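You operate a simulated robot arm through the tools that you are given. There is no shell and no other tool.

Carry out the task below with a simulated robot arm. There is one attempt and no reset: what you move stays moved.

TASK
Bring the boom down off its prop pin, push the red section home and latch it.
Fine: pump it clear of the pin first, keep out from under it, and leave the green valve shut.

The check looks at the end state, three seconds after you hand in, the way a careful person would. Anything else that was tipped, shoved, dropped, spilled or broken makes it a failure.

THE ROBOT
A 6-joint arm with a three-finger gripper, fixed in place. Base frame: the origin is at the foot of the arm, x ahead of it, y to its left, z up. Units: m, rad, N and s.
Its first joint turns from -2.897 to 2.897 rad. Payload 4.89 kg.
The TCP is the grasp point between the finger pads, 0.03 m short of the fingertips. In the tool frame z runs along the fingers and y along their closing line. The gripper opens to 0.164 m. The gripper's body begins 0.125 m behind the TCP.
Orientation is told as [roll, pitch, yaw] about the base's x, y, z axes, in that order, counted from this pose: with the fingers straight down and closing along the base's y, the tool's x points along the base's -x, its y along +y and its z along -z.

THE INTERFACE
- The arm moves only by the tool apply_moves. Its argument "steps" is a list of rows, each an object of numbers (a shift or turn left out is 0, a gripper value left out holds the last): "x", "y", "z": the shift along the base's x, y, z in mm; "rx", "ry", "rz": the turn, a rotation vector about the base's x, y, z in rad; "gripper": the gripper command, from -1 (fully open) to 1 (shut), values between in proportion. In form: [{"x": .., "y": .., "z": .., "rx": .., "ry": .., "rz": .., "gripper": ..}, ...]. A call has 1 to 20 rows; each row is the pose to reach, as a shift and turn from the pose commanded when the call began. A row lasts 0.2 s, in which the tool goes at most 0.05 m and 0.15 rad; a call with a longer step from one row to the next is refused whole, and so is a gripper value outside its range. Where a pose cannot be reached the arm comes as near as it can. A force on the tool above 80 N (or 10 N above the force at the start of the call, whichever is more), or a blocked arm, ends the call early, and 0.2 s more pass. The fingers move at their own pace (about 0.108 m/s each) and stop on an object; they squeeze with about 39 N. The grip force told is the motor's: it shows also when the fingers shut on nothing. Time passes only in rows, and 0.2 s behind the last, so rows that repeat a pose let the fingers close. It gives the time, the measured TCP pose, the force on the tool (base axes), the opening and the grip force at its end, in the units of the frame above (readings bear some noise), with the torque about the TCP (base axes, N m) and any sound that the robot's microphone picked up.
- Cameras (640 x 400 px; columns grow to the right, rows downward): "scene" is fixed at [0.2207, 0.6493, 1.4268]; the picture's right is [-0.91, -0.41, 0.00], its down [-0.13, 0.28, -0.95] and it looks along [0.39, -0.86, -0.31] (base axes); focal length 313 px, centre (320, 200). "wrist" rides on the gripper at [0.076, -0.002, -0.152] in the tool frame; the picture's right is [0.02, 1.00, 0.00], its down [-0.88, 0.02, -0.47] and it looks along [-0.47, 0.01, 0.88] (tool axes); focal length 247 px, centre (320, 200). There is no depth. A picture from a camera that has moved, and an enlarged one, comes with that camera's place and axes in the base frame and with its lens.
- capture(camera): a new picture of that camera. It takes no simulated time.
- lift_body(by): slides the trunk up (or, below 0, down) by that many m; the arm rides with it, the base frame stays. It gives what a move gives, with no picture.
- inspect(camera, box): a new picture of the part [left, top, right, bottom] of that camera's present view, enlarged. It takes no simulated time.
- finish_job(): hands the job in; it is judged then, once.

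Nothing tells you positions but the pictures and the camera data. Unless the task says otherwise, let go and move clear before handing in.

The tools are called after ">>>" as a command line: name --argument value ..., lists and objects as JSON in quotes. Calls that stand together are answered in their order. apply_moves: Moves the arm, as the interface text tells. Its arguments: {"type":"object","properties":{"steps":{"type":"array","items":{"type":"object","properties":{"x":{"type":"number"},"y":{"type":"number"},"z":{"type":"number"},"rx":{"type":"number"},"ry":{"type":"number"},"rz":{"type":"number"},"gripper":{"type":"number"}}}}},"required":["steps"]} The other tools are called the same way: lift_body (by) slides the trunk up or down; capture (camera) takes a picture; inspect (camera, box) takes an enlarged picture of a part of a camera's view; finish_job () hands the job in.

At the start:

```text
time_s: 0.0
tool_pos: [0.561, -0.2488, 1.3153]
tool_rot: [0.002, -0.001, 0.001]
contact_force: [-1.1, -0.2, -0.2]
torque: [0.0, 0.0, 0.01]
finger_gap: 0.1641
finger_force: 0.1
trunk travel left (down, up): [-0.325, 0.065]
```

scene: 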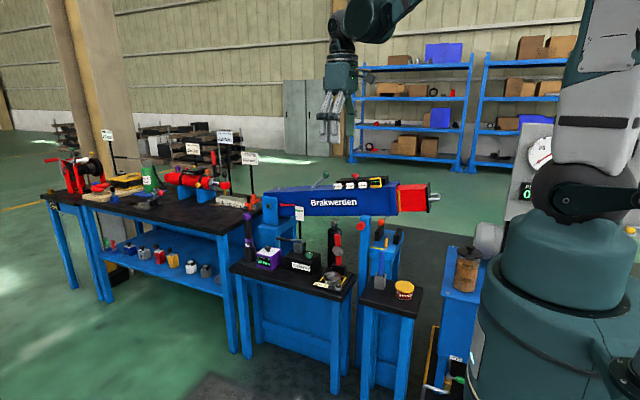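
wrist: 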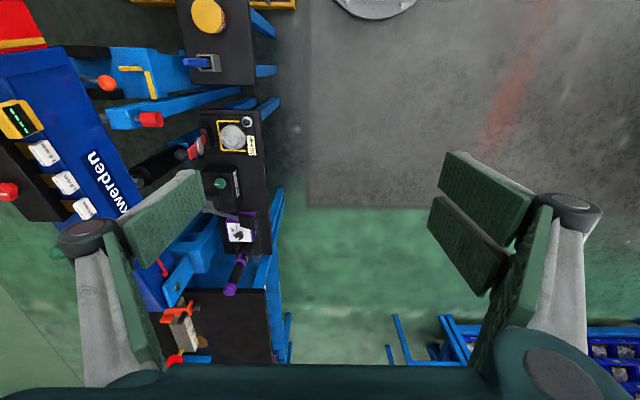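

I see a blue boom ("Brakwerden") with a red end section, and around it a pump, valves and stands. I'll look closer at each part before moving anything.

>>> inspect --camera "scene" --box '[230, 160, 450, 300]'

>>> inspect --camera "scene" --box '[30, 110, 260, 260]'

>>> inspect --camera "scene" --box '[400, 120, 640, 400]'

>>> inspect --camera "wrist" --box '[0, 0, 300, 200]'

>>> inspect --camera "wrist" --box '[100, 150, 300, 380]'

```text
2.86 times, centred on (340, 230) of scene
camera zoom: at [0.2207, 0.6493, 1.4268], right [-0.91, -0.41, 0.0], down [-0.13, 0.28, -0.95], along [0.39, -0.86, -0.31], focal length 894 px, centre (263, 114)
```

zoom: 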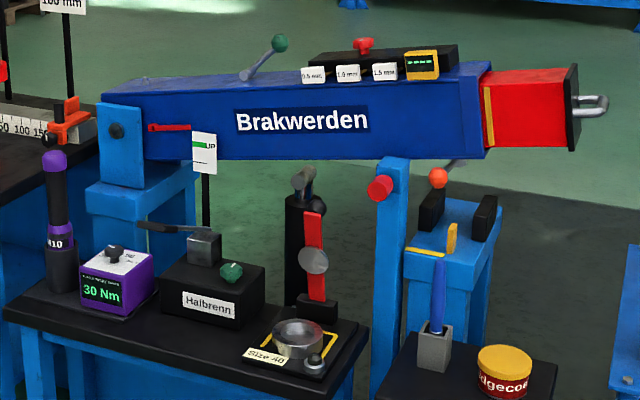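

```text
2.67 times, centred on (145, 185) of scene
camera zoom: at [0.2207, 0.6493, 1.4268], right [-0.91, -0.41, 0.0], down [-0.13, 0.28, -0.95], along [0.39, -0.86, -0.31], focal length 834 px, centre (787, 240)
```

zoom: 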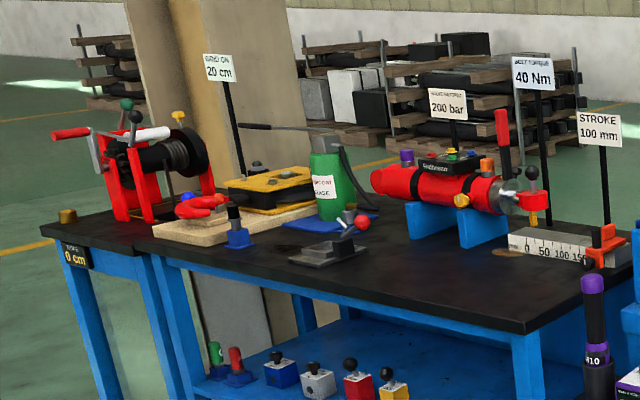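

```text
1.43 times, centred on (520, 260) of scene
camera zoom: at [0.2207, 0.6493, 1.4268], right [-0.91, -0.41, 0.0], down [-0.13, 0.28, -0.95], along [0.39, -0.86, -0.31], focal length 447 px, centre (34, 114)
```

zoom: 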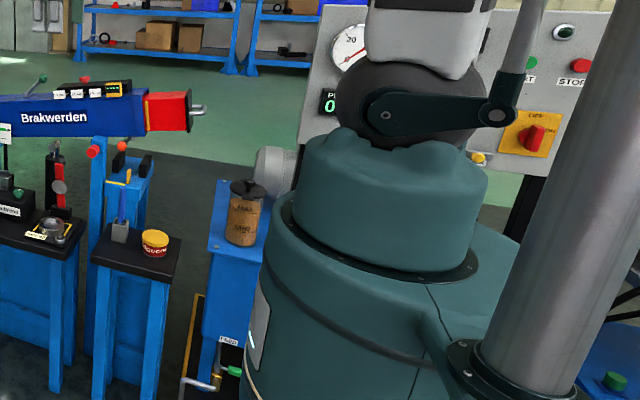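

```text
2.00 times, centred on (150, 100) of wrist
camera zoom: at [0.4838, -0.2505, 1.4691], right [-0.02, 1.0, 0.0], down [0.88, 0.02, 0.47], along [0.47, 0.01, -0.88], focal length 494 px, centre (660, 400)
```

zoom: 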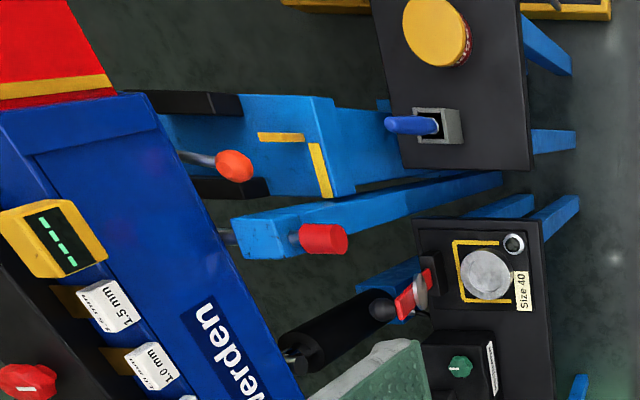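

```text
1.74 times, centred on (200, 265) of wrist
camera zoom: at [0.4838, -0.2505, 1.4691], right [-0.02, 1.0, 0.0], down [0.88, 0.02, 0.47], along [0.47, 0.01, -0.88], focal length 430 px, centre (529, 87)
```

zoom: 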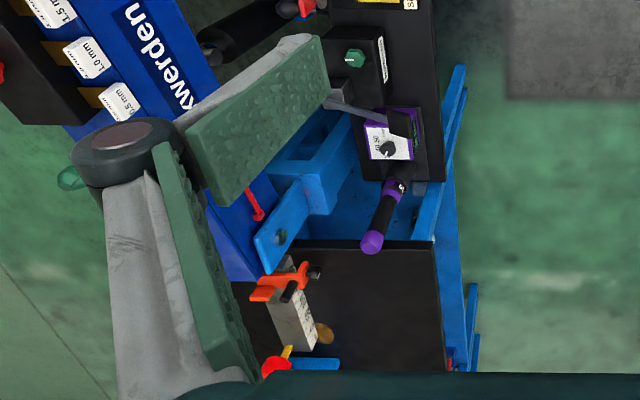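

The boom hinges at its far left end and rests on a pin in a post. The small parts need closer views.

>>> inspect --camera "scene" --box '[260, 165, 350, 225]'

>>> inspect --camera "scene" --box '[330, 165, 450, 240]'

>>> inspect --camera "scene" --box '[240, 200, 340, 290]'

>>> inspect --camera "scene" --box '[310, 205, 430, 300]'

>>> inspect --camera "wrist" --box '[0, 30, 160, 230]'

>>> inspect --camera "wrist" --box '[80, 50, 280, 180]'

```text
6.67 times, centred on (305, 195) of scene
camera zoom: at [0.2207, 0.6493, 1.4268], right [-0.91, -0.41, 0.0], down [-0.13, 0.28, -0.95], along [0.39, -0.86, -0.31], focal length 2085 px, centre (420, 233)
```

zoom: 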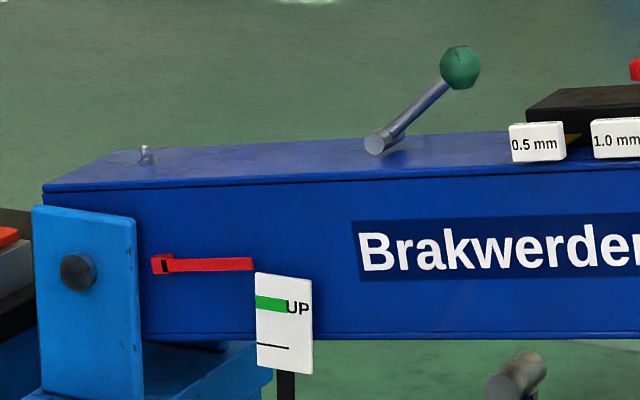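

```text
5.33 times, centred on (390, 202) of scene
camera zoom: at [0.2207, 0.6493, 1.4268], right [-0.91, -0.41, 0.0], down [-0.13, 0.28, -0.95], along [0.39, -0.86, -0.31], focal length 1668 px, centre (-53, 187)
```

zoom: 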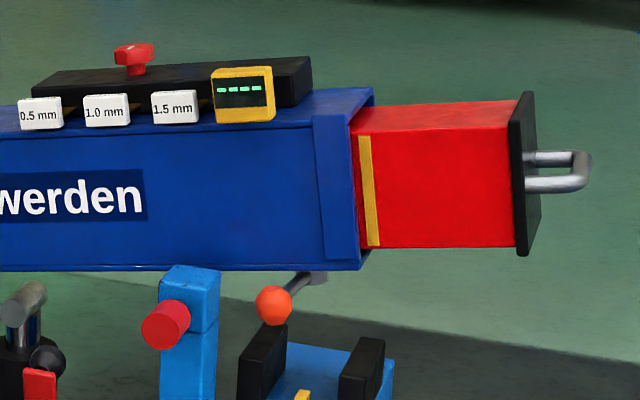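

```text
4.44 times, centred on (290, 245) of scene
camera zoom: at [0.2207, 0.6493, 1.4268], right [-0.91, -0.41, 0.0], down [-0.13, 0.28, -0.95], along [0.39, -0.86, -0.31], focal length 1390 px, centre (453, 0)
```

zoom: 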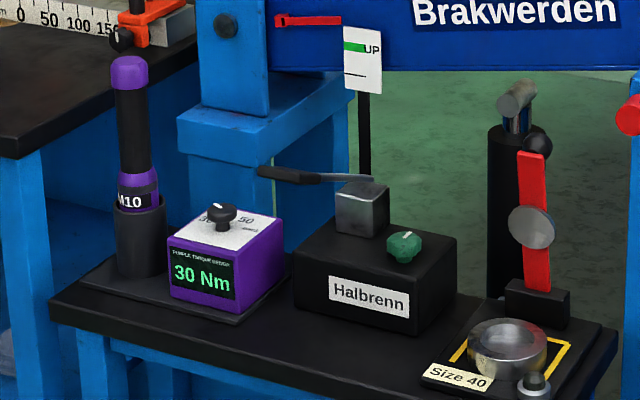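

```text
4.21 times, centred on (370, 252) of scene
camera zoom: at [0.2207, 0.6493, 1.4268], right [-0.91, -0.41, 0.0], down [-0.13, 0.28, -0.95], along [0.39, -0.86, -0.31], focal length 1317 px, centre (110, -21)
```

zoom: 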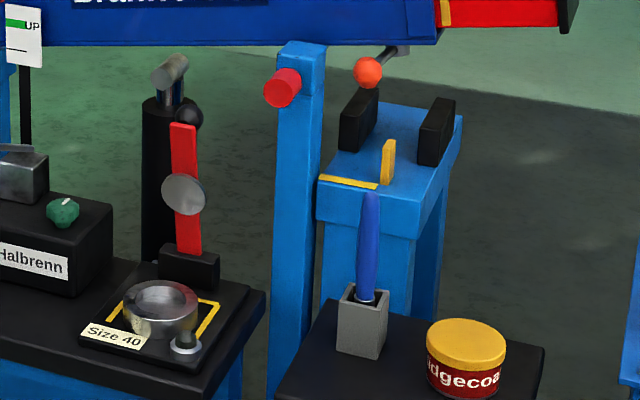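

```text
2.00 times, centred on (80, 130) of wrist
camera zoom: at [0.4838, -0.2505, 1.4691], right [-0.02, 1.0, 0.0], down [0.88, 0.02, 0.47], along [0.47, 0.01, -0.88], focal length 494 px, centre (800, 340)
```

zoom: 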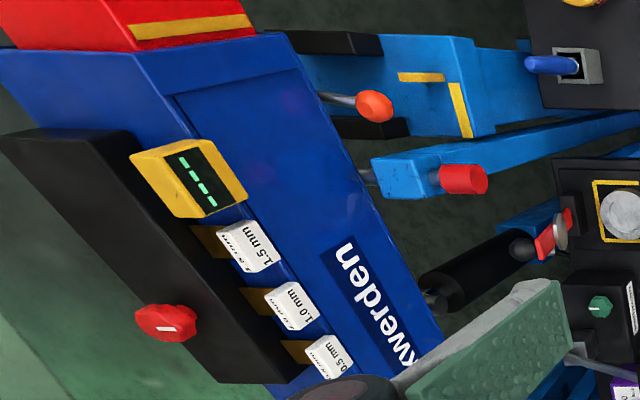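

```text
3.08 times, centred on (180, 115) of wrist
camera zoom: at [0.4838, -0.2505, 1.4691], right [-0.02, 1.0, 0.0], down [0.88, 0.02, 0.47], along [0.47, 0.01, -0.88], focal length 760 px, centre (751, 462)
```

zoom: 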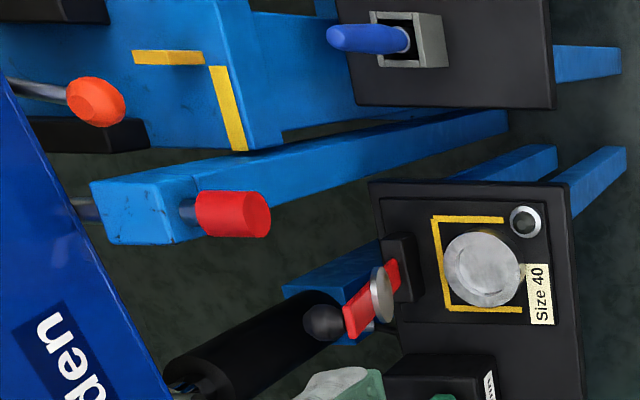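

Rough positions from the two views: the pin knob is near (0.60,-0.65,0.86), the green valve near (0.84,-0.58,0.69), the pump handle tip near (0.94,-0.47,0.79) and the hinge near (1.16,-0.73,0.85). I'll move the wrist camera closer to the pump, staying to the +y side of the boom.

>>> apply_moves --steps '[{"x": 25, "y": 0, "z": -35}, {"x": 50, "y": 0, "z": -70}, {"x": 75, "y": 0, "z": -105}, {"x": 100, "y": 0, "z": -140}, {"x": 125, "y": 0, "z": -175}, {"x": 150, "y": 0, "z": -210}]'

>>> capture --camera "wrist"

>>> capture --camera "scene"

```text
time_s: 1.4
tool_pos: [0.7098, -0.248, 1.1058]
tool_rot: [-0.001, 0.0, 0.001]
contact_force: [-0.5, -0.2, 0.2]
torque: [-0.08, -0.15, 0.02]
finger_gap: 0.1636
finger_force: 0.1
trunk travel left (down, up): [-0.325, 0.065]
```

```text
taken
camera wrist: at [0.6339, -0.2513, 1.2582], right [-0.02, 1.0, 0.0], down [0.88, 0.02, 0.47], along [0.47, 0.01, -0.88], focal length 247 px, centre (320, 200)
```

wrist: 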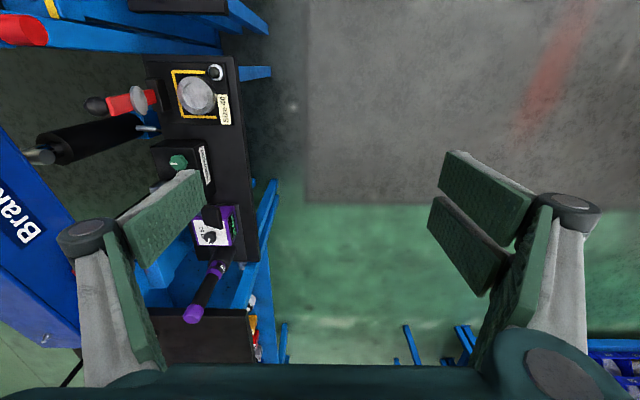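

```text
taken
```

scene: 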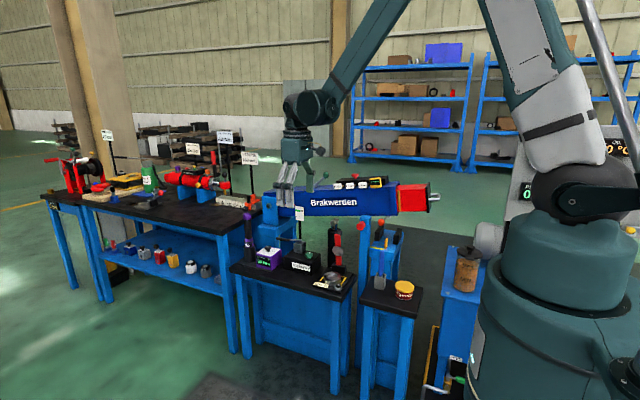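

The left finger hides the pump handle. I'll close the gripper and shift back a little to see it.

>>> apply_moves --steps '[{"y": -20, "gripper": 1}, {"y": -40, "gripper": 1}, {"y": -60, "gripper": 1}, {"y": -60, "gripper": 1}, {"y": -60, "gripper": 1}]'

>>> capture --camera "wrist"

>>> inspect --camera "wrist" --box '[80, 40, 320, 340]'

>>> inspect --camera "wrist" --box '[150, 120, 290, 260]'

```text
time_s: 2.6
tool_pos: [0.7112, -0.3089, 1.1062]
tool_rot: [-0.001, 0.0, -0.001]
contact_force: [0.0, 0.2, -0.6]
torque: [0.0, -0.06, -0.03]
finger_gap: 0.0003
finger_force: 39.0
trunk travel left (down, up): [-0.325, 0.065]
```

```text
taken
camera wrist: at [0.6343, -0.3113, 1.2596], right [-0.02, 1.0, 0.0], down [0.88, 0.02, 0.47], along [0.47, 0.01, -0.88], focal length 247 px, centre (320, 200)
```

wrist: 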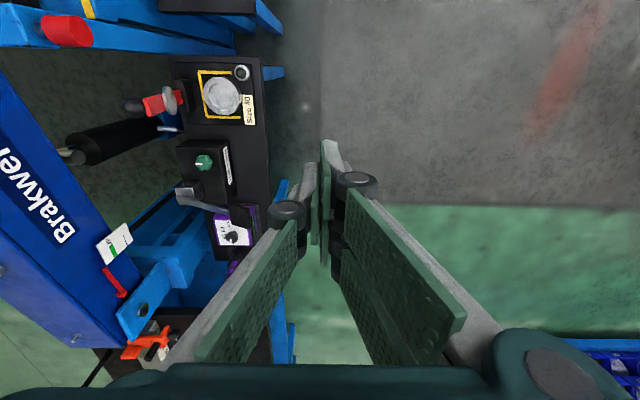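

```text
1.33 times, centred on (200, 190) of wrist
camera zoom: at [0.6343, -0.3113, 1.2596], right [-0.02, 1.0, 0.0], down [0.88, 0.02, 0.47], along [0.47, 0.01, -0.88], focal length 329 px, centre (480, 213)
```

zoom: 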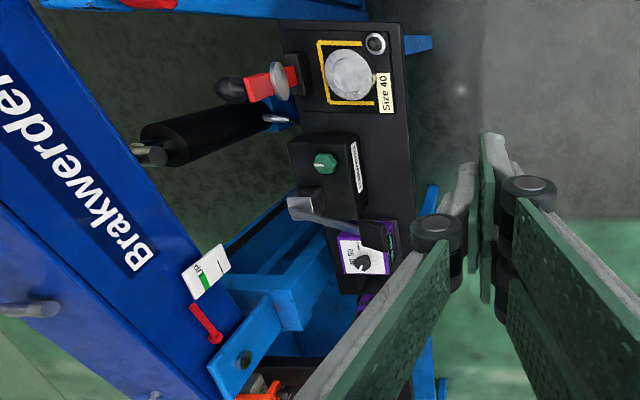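

```text
2.86 times, centred on (220, 190) of wrist
camera zoom: at [0.6343, -0.3113, 1.2596], right [-0.02, 1.0, 0.0], down [0.88, 0.02, 0.47], along [0.47, 0.01, -0.88], focal length 706 px, centre (606, 229)
```

zoom: 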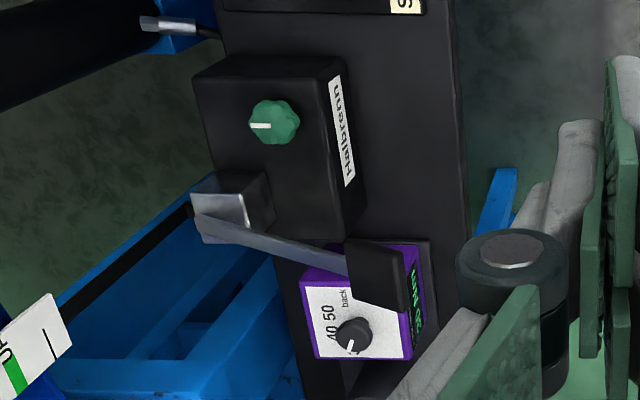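

The pump handle runs along +y from a pivot near (0.92,-0.64,0.72) to a grip near (0.92,-0.47,0.80). I'll yaw the tool by -90° so the camera looks toward the boom from the +y side, and study the rest before touching anything.

>>> apply_moves --steps '[{"rz": -0.143, "x": -20, "gripper": -1}, {"rz": -0.286, "x": -40}, {"rz": -0.429, "x": -60}, {"rz": -0.571, "x": -80}, {"rz": -0.714, "x": -100}, {"rz": -0.857, "x": -120}, {"rz": -1.0, "x": -140}, {"rz": -1.143, "x": -160}, {"rz": -1.286, "x": -180}, {"rz": -1.429, "x": -200}, {"rz": -1.571, "x": -200}]'

>>> capture --camera "wrist"

```text
time_s: 5.0
tool_pos: [0.509, -0.3087, 1.107]
tool_rot: [0.0, 0.0, -1.573]
contact_force: [-0.6, 0.6, 0.9]
torque: [0.01, -0.07, -0.01]
finger_gap: 0.1642
finger_force: 0.0
trunk travel left (down, up): [-0.325, 0.065]
```

```text
taken
camera wrist: at [0.5073, -0.2323, 1.2595], right [1.0, 0.02, 0.0], down [0.02, -0.88, 0.47], along [0.01, -0.47, -0.88], focal length 247 px, centre (320, 200)
```

wrist: 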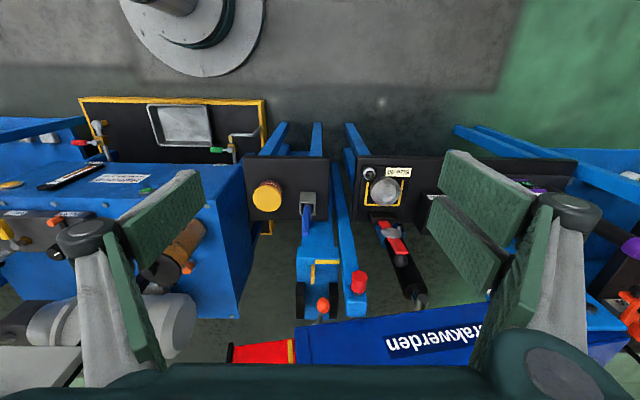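

The view needs more tilt toward the boom. I'll tilt the tool to look along -y.

>>> apply_moves --steps '[{"rx": -0.14, "y": 20}, {"rx": -0.28, "y": 40}, {"rx": -0.42, "y": 60}, {"rx": -0.56, "y": 80}, {"rx": -0.7, "y": 100}, {"rx": -0.84, "y": 100}]'

>>> capture --camera "wrist"

>>> inspect --camera "wrist" --box '[180, 80, 480, 300]'

```text
time_s: 6.4
tool_pos: [0.5096, -0.2077, 1.1046]
tool_rot: [0.002, -0.842, -1.572]
contact_force: [-0.7, -0.5, 0.2]
torque: [0.08, -0.08, 0.05]
finger_gap: 0.1638
finger_force: 0.1
trunk travel left (down, up): [-0.325, 0.065]
```

```text
taken
camera wrist: at [0.5087, -0.0437, 1.1505], right [1.0, 0.01, -0.01], down [0.02, -0.23, 0.97], along [0.01, -0.97, -0.23], focal length 247 px, centre (320, 200)
```

wrist: 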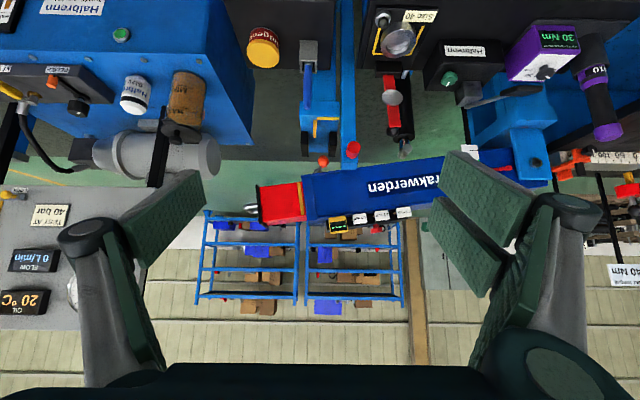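

```text
1.82 times, centred on (330, 190) of wrist
camera zoom: at [0.5087, -0.0437, 1.1505], right [1.0, 0.01, -0.01], down [0.02, -0.23, 0.97], along [0.01, -0.97, -0.23], focal length 449 px, centre (302, 218)
```

zoom: 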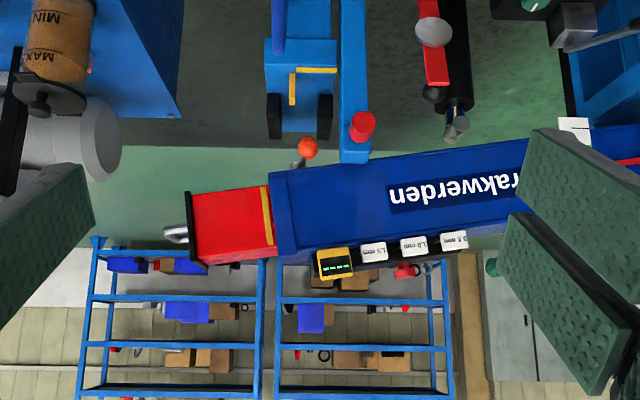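

The camera data is consistent, and zooming looks sharp. I'll zoom in on the levers, the cradle and the red section.

>>> inspect --camera "wrist" --box '[235, 130, 375, 240]'

>>> inspect --camera "wrist" --box '[300, 135, 350, 170]'

>>> inspect --camera "scene" --box '[360, 200, 420, 240]'

>>> inspect --camera "scene" --box '[310, 165, 400, 225]'

>>> inspect --camera "wrist" --box '[360, 40, 430, 170]'

```text
3.64 times, centred on (305, 185) of wrist
camera zoom: at [0.5087, -0.0437, 1.1505], right [1.0, 0.01, -0.01], down [0.02, -0.23, 0.97], along [0.01, -0.97, -0.23], focal length 898 px, centre (374, 254)
```

zoom: 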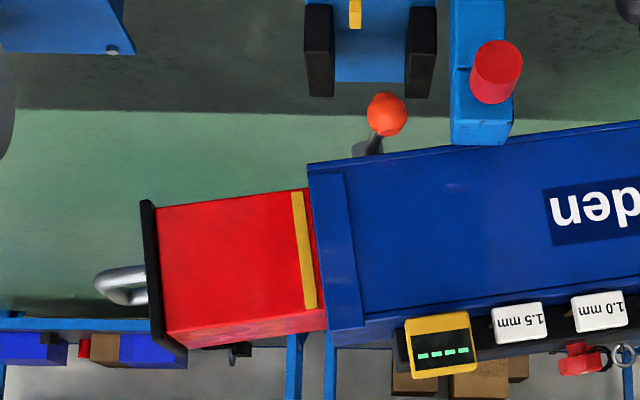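

```text
11.43 times, centred on (325, 152) of wrist
camera zoom: at [0.5087, -0.0437, 1.1505], right [1.0, 0.01, -0.01], down [0.02, -0.23, 0.97], along [0.01, -0.97, -0.23], focal length 2823 px, centre (263, 743)
```

zoom: 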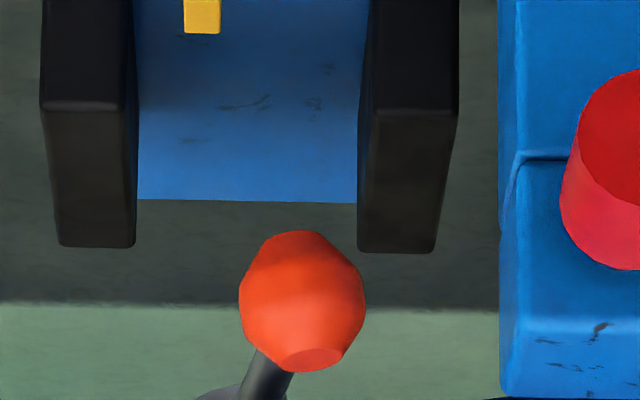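

```text
10.00 times, centred on (390, 220) of scene
camera zoom: at [0.2207, 0.6493, 1.4268], right [-0.91, -0.41, 0.0], down [-0.13, 0.28, -0.95], along [0.39, -0.86, -0.31], focal length 3128 px, centre (-380, 0)
```

zoom: 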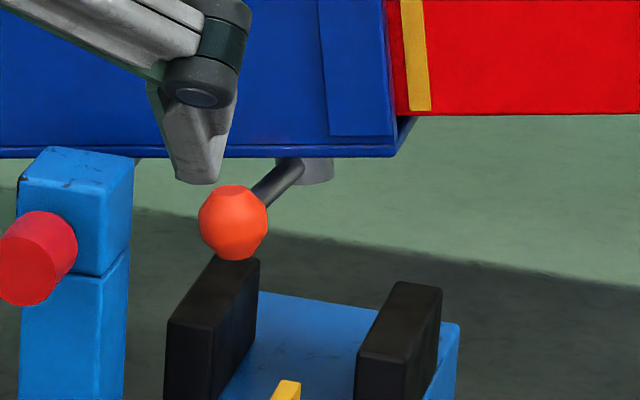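

```text
6.67 times, centred on (355, 195) of scene
camera zoom: at [0.2207, 0.6493, 1.4268], right [-0.91, -0.41, 0.0], down [-0.13, 0.28, -0.95], along [0.39, -0.86, -0.31], focal length 2085 px, centre (87, 233)
```

zoom: 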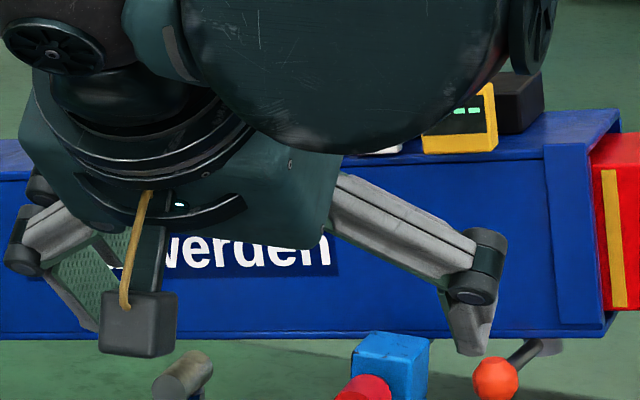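

```text
3.08 times, centred on (395, 105) of wrist
camera zoom: at [0.5087, -0.0437, 1.1505], right [1.0, 0.01, -0.01], down [0.02, -0.23, 0.97], along [0.01, -0.97, -0.23], focal length 760 px, centre (89, 492)
```

zoom: 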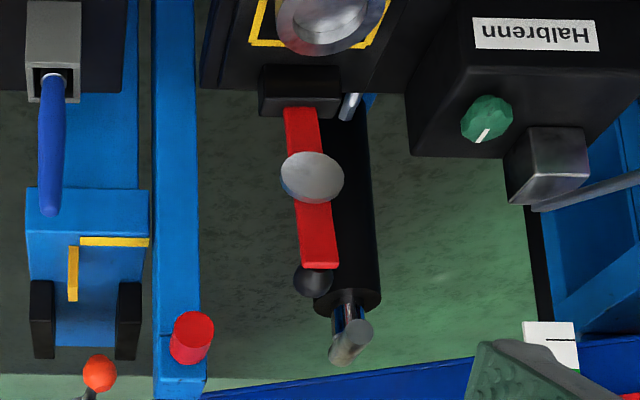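

The orange-ball lever hangs from a round boss under the boom's nose, and a second, green-ball lever sits on top. I want a high view of the top of the boom to tell which one latches the red section.

>>> apply_moves --steps '[{"rx": 0.12, "z": 40, "x": 20, "gripper": 1}, {"rx": 0.24, "z": 80, "x": 40}, {"rx": 0.36, "z": 120, "x": 60}, {"rx": 0.48, "z": 150, "x": 90}, {"rx": 0.5, "z": 180, "x": 120}, {"rx": 0.5, "z": 200, "x": 150}, {"rx": 0.5, "z": 220, "x": 180}, {"rx": 0.5, "z": 240, "x": 200, "y": -30}, {"rx": 0.5, "z": 250, "x": 200, "y": -70}, {"rx": 0.5, "z": 250, "x": 200, "y": -110}, {"rx": 0.5, "z": 250, "x": 200, "y": -150}]'

>>> capture --camera "wrist"

```text
time_s: 8.8
tool_pos: [0.7098, -0.357, 1.3557]
tool_rot: [-0.001, -0.34, -1.57]
contact_force: [-0.2, 1.2, 0.9]
torque: [-0.09, 0.01, 0.01]
finger_gap: 0.0
finger_force: 39.4
trunk travel left (down, up): [-0.325, 0.065]
```

```text
taken
camera wrist: at [0.7081, -0.2351, 1.4744], right [1.0, 0.02, -0.01], down [0.02, -0.67, 0.74], along [0.01, -0.74, -0.67], focal length 247 px, centre (320, 200)
```

wrist: 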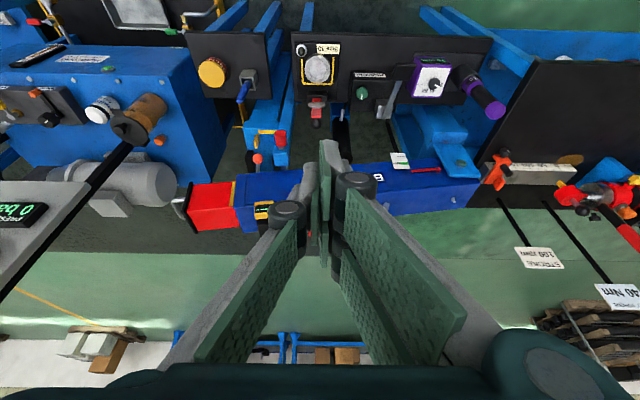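

The closed fingers block the middle of the picture, so I'll open them.

>>> apply_moves --steps '[{"gripper": -1, "y": -40}, {"y": -80}, {"y": -100}, {"y": -100}]'

>>> capture --camera "wrist"

>>> inspect --camera "wrist" --box '[150, 130, 470, 330]'

```text
time_s: 9.8
tool_pos: [0.711, -0.4603, 1.3573]
tool_rot: [-0.002, -0.341, -1.572]
contact_force: [-0.5, -0.1, 0.7]
torque: [0.07, -0.04, 0.01]
finger_gap: 0.1641
finger_force: 0.0
trunk travel left (down, up): [-0.325, 0.065]
```

```text
taken
camera wrist: at [0.7096, -0.3382, 1.4753], right [1.0, 0.02, -0.01], down [0.02, -0.67, 0.74], along [0.01, -0.74, -0.67], focal length 247 px, centre (320, 200)
```

wrist: 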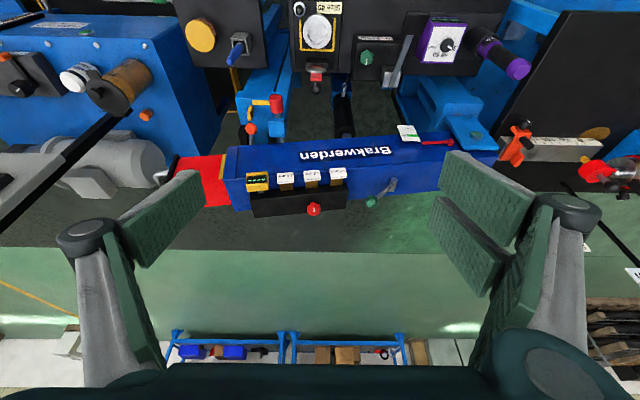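

```text
2.00 times, centred on (310, 230) of wrist
camera zoom: at [0.7096, -0.3382, 1.4753], right [1.0, 0.02, -0.01], down [0.02, -0.67, 0.74], along [0.01, -0.74, -0.67], focal length 494 px, centre (340, 140)
```

zoom: 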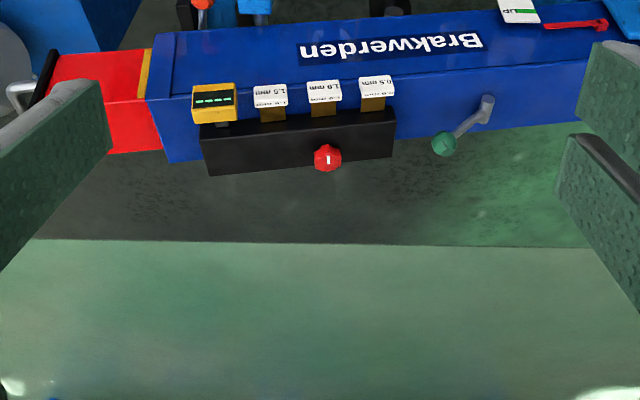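

The top lever is a flip lever near (0.92,-0.81) and the underslung lever has its ball near (0.52,-0.715,0.87). First comes the pump. I'll bring the tool, pointing down and closing along x, above the pump grip.

>>> apply_moves --steps '[{"rx": 0.07, "x": 21, "y": 2, "z": -40, "gripper": 0}, {"rx": 0.14, "x": 42, "y": 4, "z": -80}, {"rx": 0.21, "x": 63, "y": 6, "z": -120}, {"rx": 0.28, "x": 84, "y": 8, "z": -160}, {"rx": 0.34, "x": 105, "y": 10, "z": -200}, {"rx": 0.34, "x": 126, "y": 10, "z": -240}, {"rx": 0.34, "x": 147, "y": 10, "z": -280}, {"rx": 0.34, "x": 168, "y": 10, "z": -320}, {"rx": 0.34, "x": 190, "y": 10, "z": -350}, {"rx": 0.34, "x": 211, "y": 10, "z": -380}, {"rx": 0.34, "x": 211, "y": 10, "z": -400}]'

>>> capture --camera "wrist"

>>> inspect --camera "scene" --box '[230, 130, 380, 290]'

```text
time_s: 12.2
tool_pos: [0.9247, -0.4471, 0.9544]
tool_rot: [0.001, 0.0, -1.572]
contact_force: [0.6, 0.6, -1.1]
torque: [-0.01, 0.08, -0.01]
finger_gap: 0.0823
finger_force: 0.1
trunk travel left (down, up): [-0.325, 0.065]
```

```text
taken
camera wrist: at [0.922, -0.3713, 1.1078], right [1.0, 0.02, 0.0], down [0.02, -0.88, 0.47], along [0.01, -0.47, -0.88], focal length 247 px, centre (320, 200)
```

wrist: 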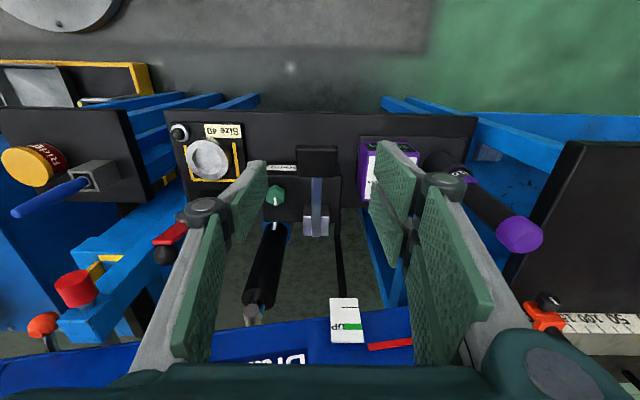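

```text
2.50 times, centred on (305, 210) of scene
camera zoom: at [0.2207, 0.6493, 1.4268], right [-0.91, -0.41, 0.0], down [-0.13, 0.28, -0.95], along [0.39, -0.86, -0.31], focal length 782 px, centre (358, 175)
```

zoom: 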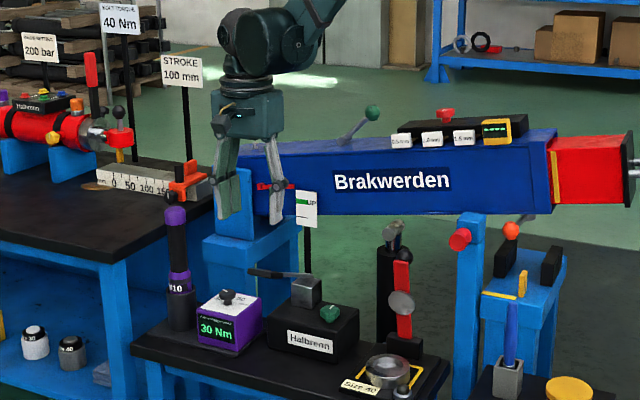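

The grip is a flat paddle about 55 mm wide at (0.92,-0.478,0.80), within reach. I'll lower over it and close.

>>> apply_moves --steps '[{"x": -2, "y": -10, "z": -30, "gripper": -0.25}, {"x": -4, "y": -20, "z": -65}, {"x": -4, "y": -31, "z": -100}, {"x": -4, "y": -31, "z": -130}, {"x": -4, "y": -31, "z": -148}, {"x": -4, "y": -31, "z": -148}]'

>>> capture --camera "wrist"

>>> inspect --camera "scene" --box '[230, 180, 350, 280]'

```text
time_s: 13.6
tool_pos: [0.9188, -0.4815, 0.8071]
tool_rot: [0.0, 0.001, -1.569]
contact_force: [-0.3, 1.0, -1.0]
torque: [0.03, 0.03, 0.01]
finger_gap: 0.1026
finger_force: 0.0
trunk travel left (down, up): [-0.325, 0.065]
```

```text
taken
camera wrist: at [0.9177, -0.4054, 0.9606], right [1.0, 0.02, 0.0], down [0.02, -0.88, 0.47], along [0.01, -0.47, -0.88], focal length 247 px, centre (320, 200)
```

wrist: 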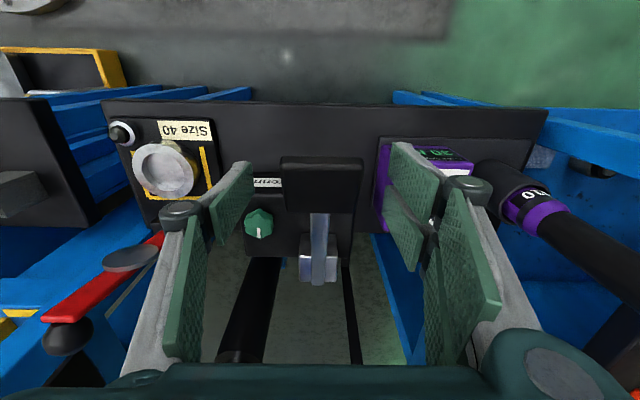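

```text
4.00 times, centred on (290, 230) of scene
camera zoom: at [0.2207, 0.6493, 1.4268], right [-0.91, -0.41, 0.0], down [-0.13, 0.28, -0.95], along [0.39, -0.86, -0.31], focal length 1251 px, centre (440, 80)
```

zoom: 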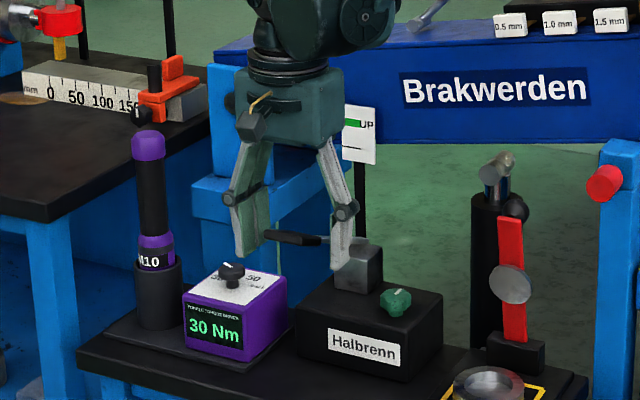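

The paddle sits between the fingers. Closing on it now.

>>> apply_moves --steps '[{"gripper": 1}, {"gripper": 1}, {"gripper": 1}, {"gripper": 1}]'

>>> capture --camera "wrist"

```text
time_s: 14.6
tool_pos: [0.92, -0.4802, 0.8082]
tool_rot: [0.0, 0.0, -1.57]
contact_force: [19.4, -4.2, 1.4]
torque: [-0.21, -0.22, 0.04]
finger_gap: 0.0504
finger_force: 44.8
trunk travel left (down, up): [-0.325, 0.065]
```

```text
taken
camera wrist: at [0.9183, -0.4053, 0.9609], right [1.0, 0.02, 0.0], down [0.02, -0.88, 0.47], along [0.01, -0.47, -0.88], focal length 247 px, centre (320, 200)
```

wrist: 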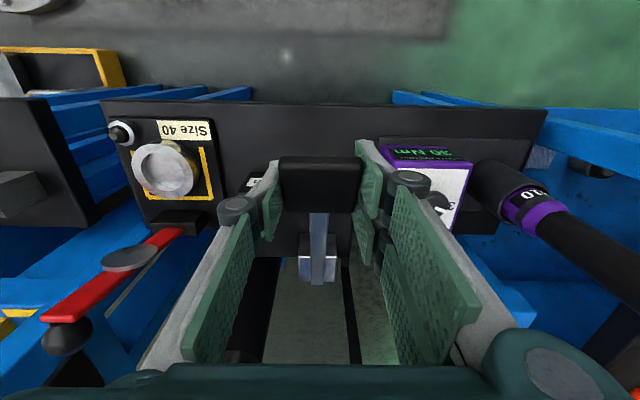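

The paddle is gripped with a gap of 50 mm. I'll take the first stroke down along the handle's arc and watch the forces.

>>> apply_moves --steps '[{"x": 2, "y": 4, "z": -8, "rx": -0.05}, {"x": 2, "y": 7, "z": -16, "rx": -0.1}, {"x": 2, "y": 10, "z": -25, "rx": -0.15}, {"x": 2, "y": 13, "z": -33, "rx": -0.2}, {"x": 2, "y": 15, "z": -42, "rx": -0.25}]'

>>> capture --camera "wrist"

>>> inspect --camera "scene" --box '[250, 180, 400, 280]'

```text
time_s: 15.8
tool_pos: [0.9195, -0.466, 0.767]
tool_rot: [0.002, -0.25, -1.572]
contact_force: [15.7, -33.6, 6.4]
torque: [-1.09, 0.38, 0.13]
finger_gap: 0.0504
finger_force: 44.8
trunk travel left (down, up): [-0.325, 0.065]
```

```text
taken
camera wrist: at [0.9184, -0.3567, 0.8961], right [1.0, 0.02, 0.0], down [0.02, -0.74, 0.68], along [0.01, -0.68, -0.74], focal length 247 px, centre (320, 200)
```

wrist: 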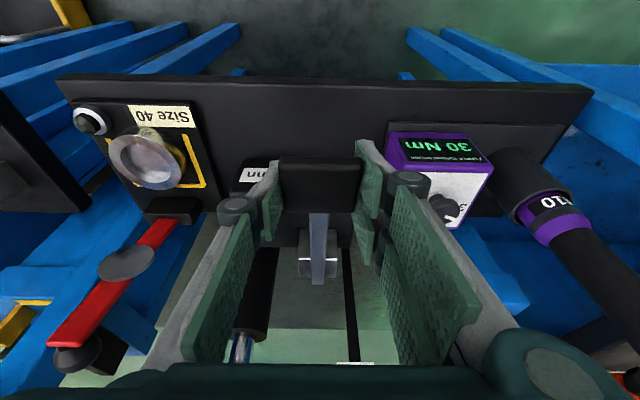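

```text
4.00 times, centred on (325, 230) of scene
camera zoom: at [0.2207, 0.6493, 1.4268], right [-0.91, -0.41, 0.0], down [-0.13, 0.28, -0.95], along [0.39, -0.86, -0.31], focal length 1251 px, centre (300, 80)
```

zoom: 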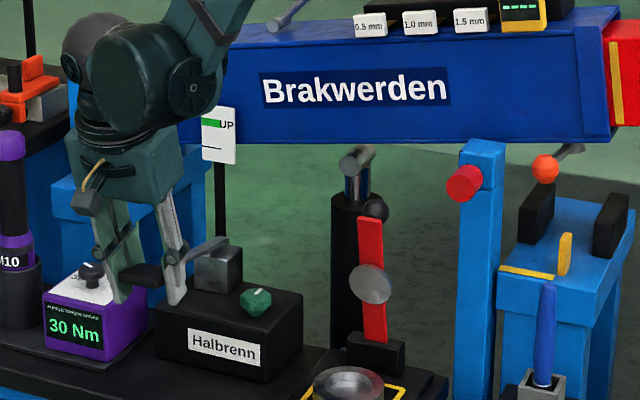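

The ram is extending. There is a y-side pull, so I'll trim the arc and continue down.

>>> apply_moves --steps '[{"y": -4, "z": -6, "rx": -0.04}, {"y": -5, "z": -14, "rx": -0.08}, {"y": -5, "z": -22, "rx": -0.13}, {"y": -6, "z": -30, "rx": -0.18}]'

>>> inspect --camera "scene" --box '[250, 180, 400, 280]'

```text
time_s: 16.8
tool_pos: [0.9209, -0.4653, 0.7367]
tool_rot: [-0.001, -0.429, -1.569]
contact_force: [-23.1, 64.6, 5.6]
torque: [0.52, 0.21, -0.78]
finger_gap: 0.0509
finger_force: 45.2
trunk travel left (down, up): [-0.325, 0.065]
```

```text
4.00 times, centred on (325, 230) of scene
camera zoom: at [0.2207, 0.6493, 1.4268], right [-0.91, -0.41, 0.0], down [-0.13, 0.28, -0.95], along [0.39, -0.86, -0.31], focal length 1251 px, centre (300, 80)
```

zoom: 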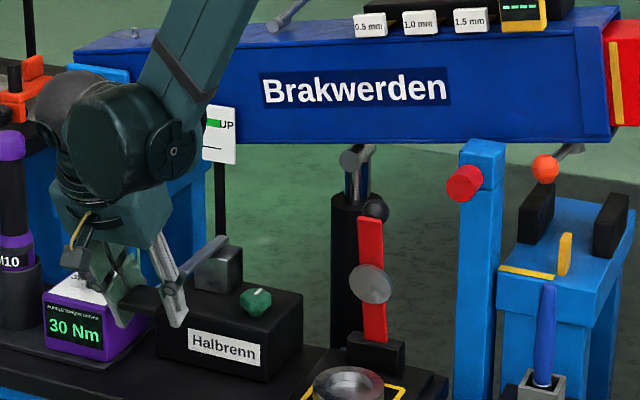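

The tool is now being pushed toward +y, so the handle is near horizontal with its pivot at about z=0.73. I'll relieve y and probe a bit lower for the end of the stroke.

>>> apply_moves --steps '[{"y": 4, "z": -3, "rx": -0.02}, {"y": 4, "z": -10, "rx": -0.05}, {"y": 4, "z": -17, "rx": -0.09}, {"y": 3, "z": -24, "rx": -0.13}]'

>>> inspect --camera "scene" --box '[250, 180, 400, 280]'

```text
time_s: 17.8
tool_pos: [0.9198, -0.4679, 0.7174]
tool_rot: [0.006, -0.566, -1.572]
contact_force: [31.7, 7.9, 60.9]
torque: [-0.75, -0.6, 0.26]
finger_gap: 0.0506
finger_force: 44.4
trunk travel left (down, up): [-0.325, 0.065]
```

```text
4.00 times, centred on (325, 230) of scene
camera zoom: at [0.2207, 0.6493, 1.4268], right [-0.91, -0.41, 0.0], down [-0.13, 0.28, -0.95], along [0.39, -0.86, -0.31], focal length 1251 px, centre (300, 80)
```

zoom: 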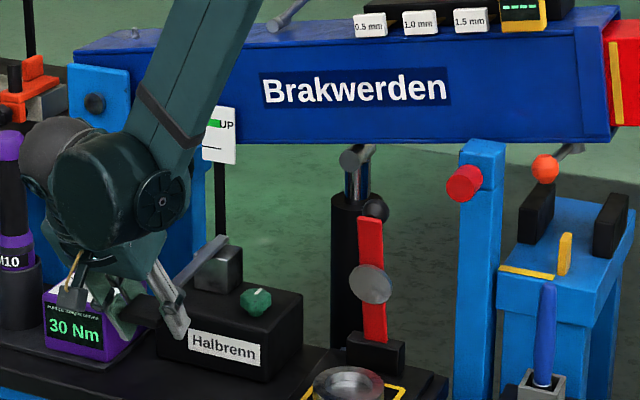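

That was the bottom of the stroke (60 N upward). Now I'll bring the handle back up along the same arc.

>>> apply_moves --steps '[{"y": 0, "z": 12, "rx": 0.05}, {"y": 0, "z": 24, "rx": 0.12}, {"y": -1, "z": 37, "rx": 0.19}, {"y": -3, "z": 50, "rx": 0.26}, {"y": -6, "z": 62, "rx": 0.34}, {"y": -10, "z": 75, "rx": 0.42}, {"y": -15, "z": 88, "rx": 0.5}]'

>>> inspect --camera "scene" --box '[250, 180, 400, 280]'

```text
time_s: 19.4
tool_pos: [0.9195, -0.4793, 0.7995]
tool_rot: [0.003, -0.059, -1.569]
contact_force: [58.0, 15.8, 15.9]
torque: [-0.91, -0.95, 0.92]
finger_gap: 0.0499
finger_force: 45.1
trunk travel left (down, up): [-0.325, 0.065]
```

```text
4.00 times, centred on (325, 230) of scene
camera zoom: at [0.2207, 0.6493, 1.4268], right [-0.91, -0.41, 0.0], down [-0.13, 0.28, -0.95], along [0.39, -0.86, -0.31], focal length 1251 px, centre (300, 80)
```

zoom: 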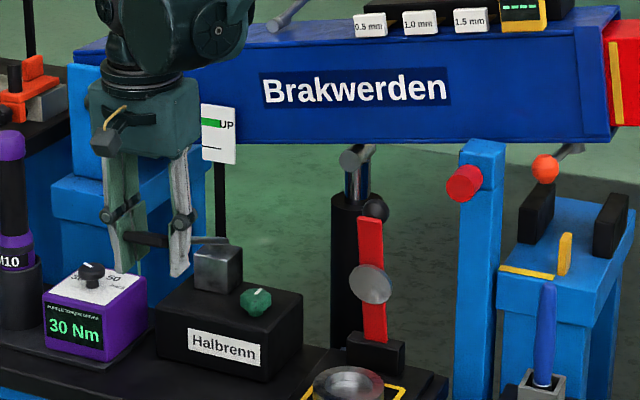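

The ram rod is almost at the boom. Second stroke: down and back up, with a small x correction.

>>> apply_moves --steps '[{"x": 2, "y": 5, "z": -13, "rx": -0.08}, {"x": 2, "y": 9, "z": -26, "rx": -0.16}, {"x": 2, "y": 12, "z": -38, "rx": -0.24}, {"x": 2, "y": 14, "z": -51, "rx": -0.31}, {"x": 2, "y": 15, "z": -64, "rx": -0.38}, {"x": 2, "y": 15, "z": -76, "rx": -0.45}, {"x": 2, "y": 15, "z": -84, "rx": -0.5}]'

>>> inspect --camera "scene" --box '[250, 180, 400, 280]'

```text
time_s: 21.0
tool_pos: [0.9204, -0.4672, 0.7171]
tool_rot: [0.002, -0.565, -1.572]
contact_force: [12.4, -27.5, 21.1]
torque: [0.38, 0.28, -0.42]
finger_gap: 0.0501
finger_force: 44.9
trunk travel left (down, up): [-0.325, 0.065]
```

```text
4.00 times, centred on (325, 230) of scene
camera zoom: at [0.2207, 0.6493, 1.4268], right [-0.91, -0.41, 0.0], down [-0.13, 0.28, -0.95], along [0.39, -0.86, -0.31], focal length 1251 px, centre (300, 80)
```

zoom: 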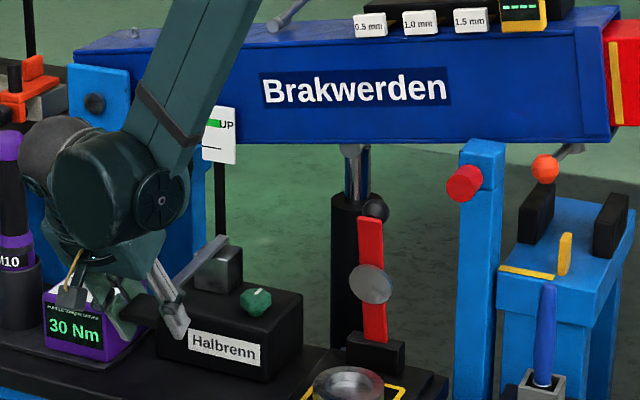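

The ram has nearly reached the boom's underside. Another full cycle.

>>> apply_moves --steps '[{"y": 0, "z": 12, "rx": 0.05}, {"y": 0, "z": 24, "rx": 0.12}, {"y": -1, "z": 37, "rx": 0.19}, {"y": -3, "z": 50, "rx": 0.26}, {"y": -6, "z": 62, "rx": 0.34}, {"y": -10, "z": 75, "rx": 0.42}, {"y": -15, "z": 86, "rx": 0.5}, {"y": -10, "z": 73, "rx": 0.42}, {"y": -6, "z": 60, "rx": 0.34}, {"y": -3, "z": 48, "rx": 0.26}, {"y": -1, "z": 35, "rx": 0.19}, {"y": 0, "z": 22, "rx": 0.12}, {"y": 0, "z": 10, "rx": 0.05}, {"y": 0, "z": 0, "rx": 0}]'

>>> inspect --camera "scene" --box '[250, 180, 400, 280]'

```text
time_s: 24.0
tool_pos: [0.9206, -0.4675, 0.7175]
tool_rot: [0.0, -0.562, -1.572]
contact_force: [-55.2, -9.5, 15.3]
torque: [-0.36, 0.7, -0.28]
finger_gap: 0.0503
finger_force: 44.6
trunk travel left (down, up): [-0.325, 0.065]
```

```text
4.00 times, centred on (325, 230) of scene
camera zoom: at [0.2207, 0.6493, 1.4268], right [-0.91, -0.41, 0.0], down [-0.13, 0.28, -0.95], along [0.39, -0.86, -0.31], focal length 1251 px, centre (300, 80)
```

zoom: 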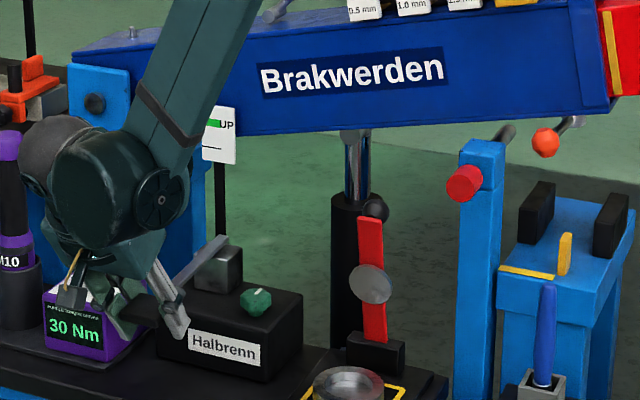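

The boom has lifted off the pin. I'll check the clearance at the pin and the pointer.

>>> inspect --camera "scene" --box '[350, 190, 410, 240]'

>>> inspect --camera "scene" --box '[255, 175, 345, 235]'

>>> capture --camera "wrist"

```text
8.00 times, centred on (380, 215) of scene
camera zoom: at [0.2207, 0.6493, 1.4268], right [-0.91, -0.41, 0.0], down [-0.13, 0.28, -0.95], along [0.39, -0.86, -0.31], focal length 2502 px, centre (-160, 80)
```

zoom: 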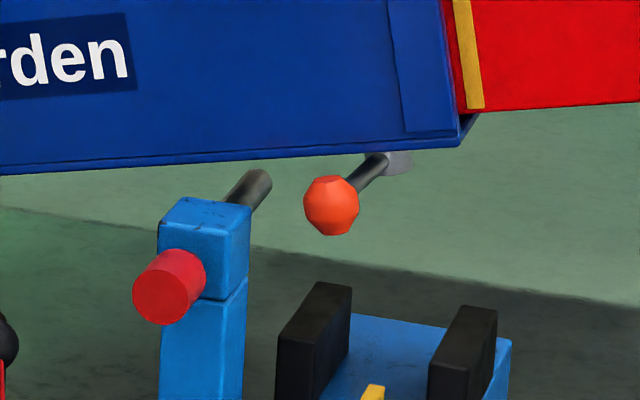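

```text
6.67 times, centred on (300, 205) of scene
camera zoom: at [0.2207, 0.6493, 1.4268], right [-0.91, -0.41, 0.0], down [-0.13, 0.28, -0.95], along [0.39, -0.86, -0.31], focal length 2085 px, centre (453, 167)
```

zoom: 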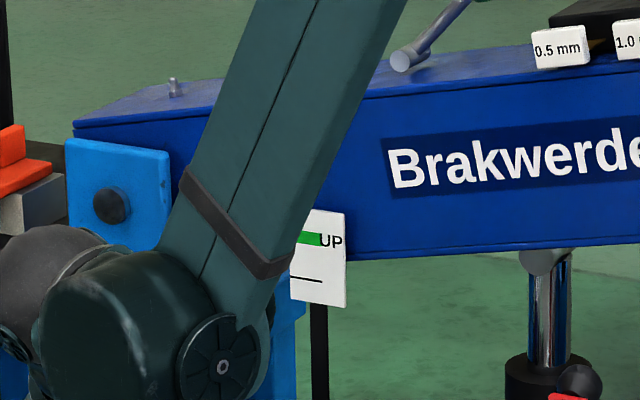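

```text
taken
camera wrist: at [0.9189, -0.3235, 0.8062], right [1.0, 0.02, -0.01], down [0.02, -0.49, 0.87], along [0.01, -0.87, -0.49], focal length 247 px, centre (320, 200)
```

wrist: 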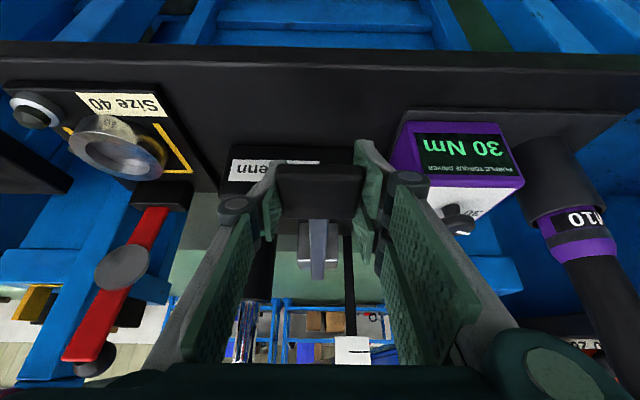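

The boom looks clear of the pin by a centimetre or more. I'll release the paddle gently and back out along the tool axis to see the pointer and confirm the boom holds.

>>> apply_moves --steps '[{"gripper": 0.2}, {"gripper": 0.2}, {"y": 10, "z": 17}, {"y": 31, "z": 51}, {"y": 52, "z": 85}, {"y": 73, "z": 119}, {"y": 94, "z": 153}, {"y": 110, "z": 195}]'

>>> inspect --camera "scene" --box '[255, 175, 345, 235]'

>>> inspect --camera "scene" --box '[350, 190, 410, 240]'

>>> capture --camera "wrist"

```text
time_s: 25.8
tool_pos: [0.923, -0.3562, 0.9142]
tool_rot: [-0.002, -0.562, -1.572]
contact_force: [1.0, -0.3, -0.3]
torque: [-0.04, 0.1, -0.07]
finger_gap: 0.0657
finger_force: 0.1
trunk travel left (down, up): [-0.325, 0.065]
```

```text
6.67 times, centred on (300, 205) of scene
camera zoom: at [0.2207, 0.6493, 1.4268], right [-0.91, -0.41, 0.0], down [-0.13, 0.28, -0.95], along [0.39, -0.86, -0.31], focal length 2085 px, centre (453, 167)
```

zoom: 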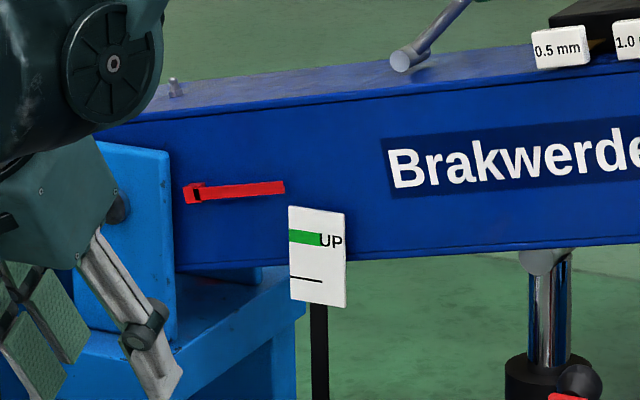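

```text
8.00 times, centred on (380, 215) of scene
camera zoom: at [0.2207, 0.6493, 1.4268], right [-0.91, -0.41, 0.0], down [-0.13, 0.28, -0.95], along [0.39, -0.86, -0.31], focal length 2502 px, centre (-160, 80)
```

zoom: 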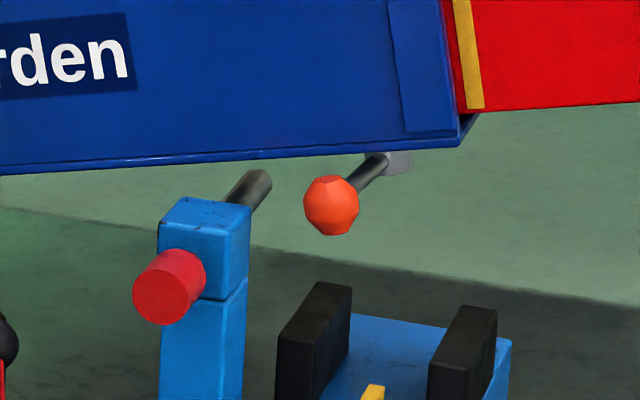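

```text
taken
camera wrist: at [0.9208, -0.2112, 1.0024], right [1.0, 0.02, -0.01], down [0.02, -0.5, 0.87], along [0.01, -0.87, -0.5], focal length 247 px, centre (320, 200)
```

wrist: 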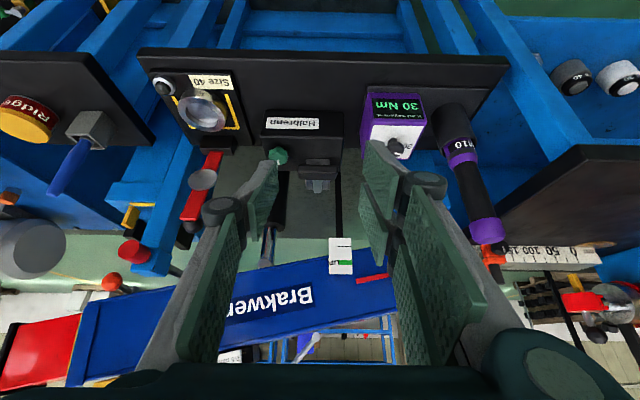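

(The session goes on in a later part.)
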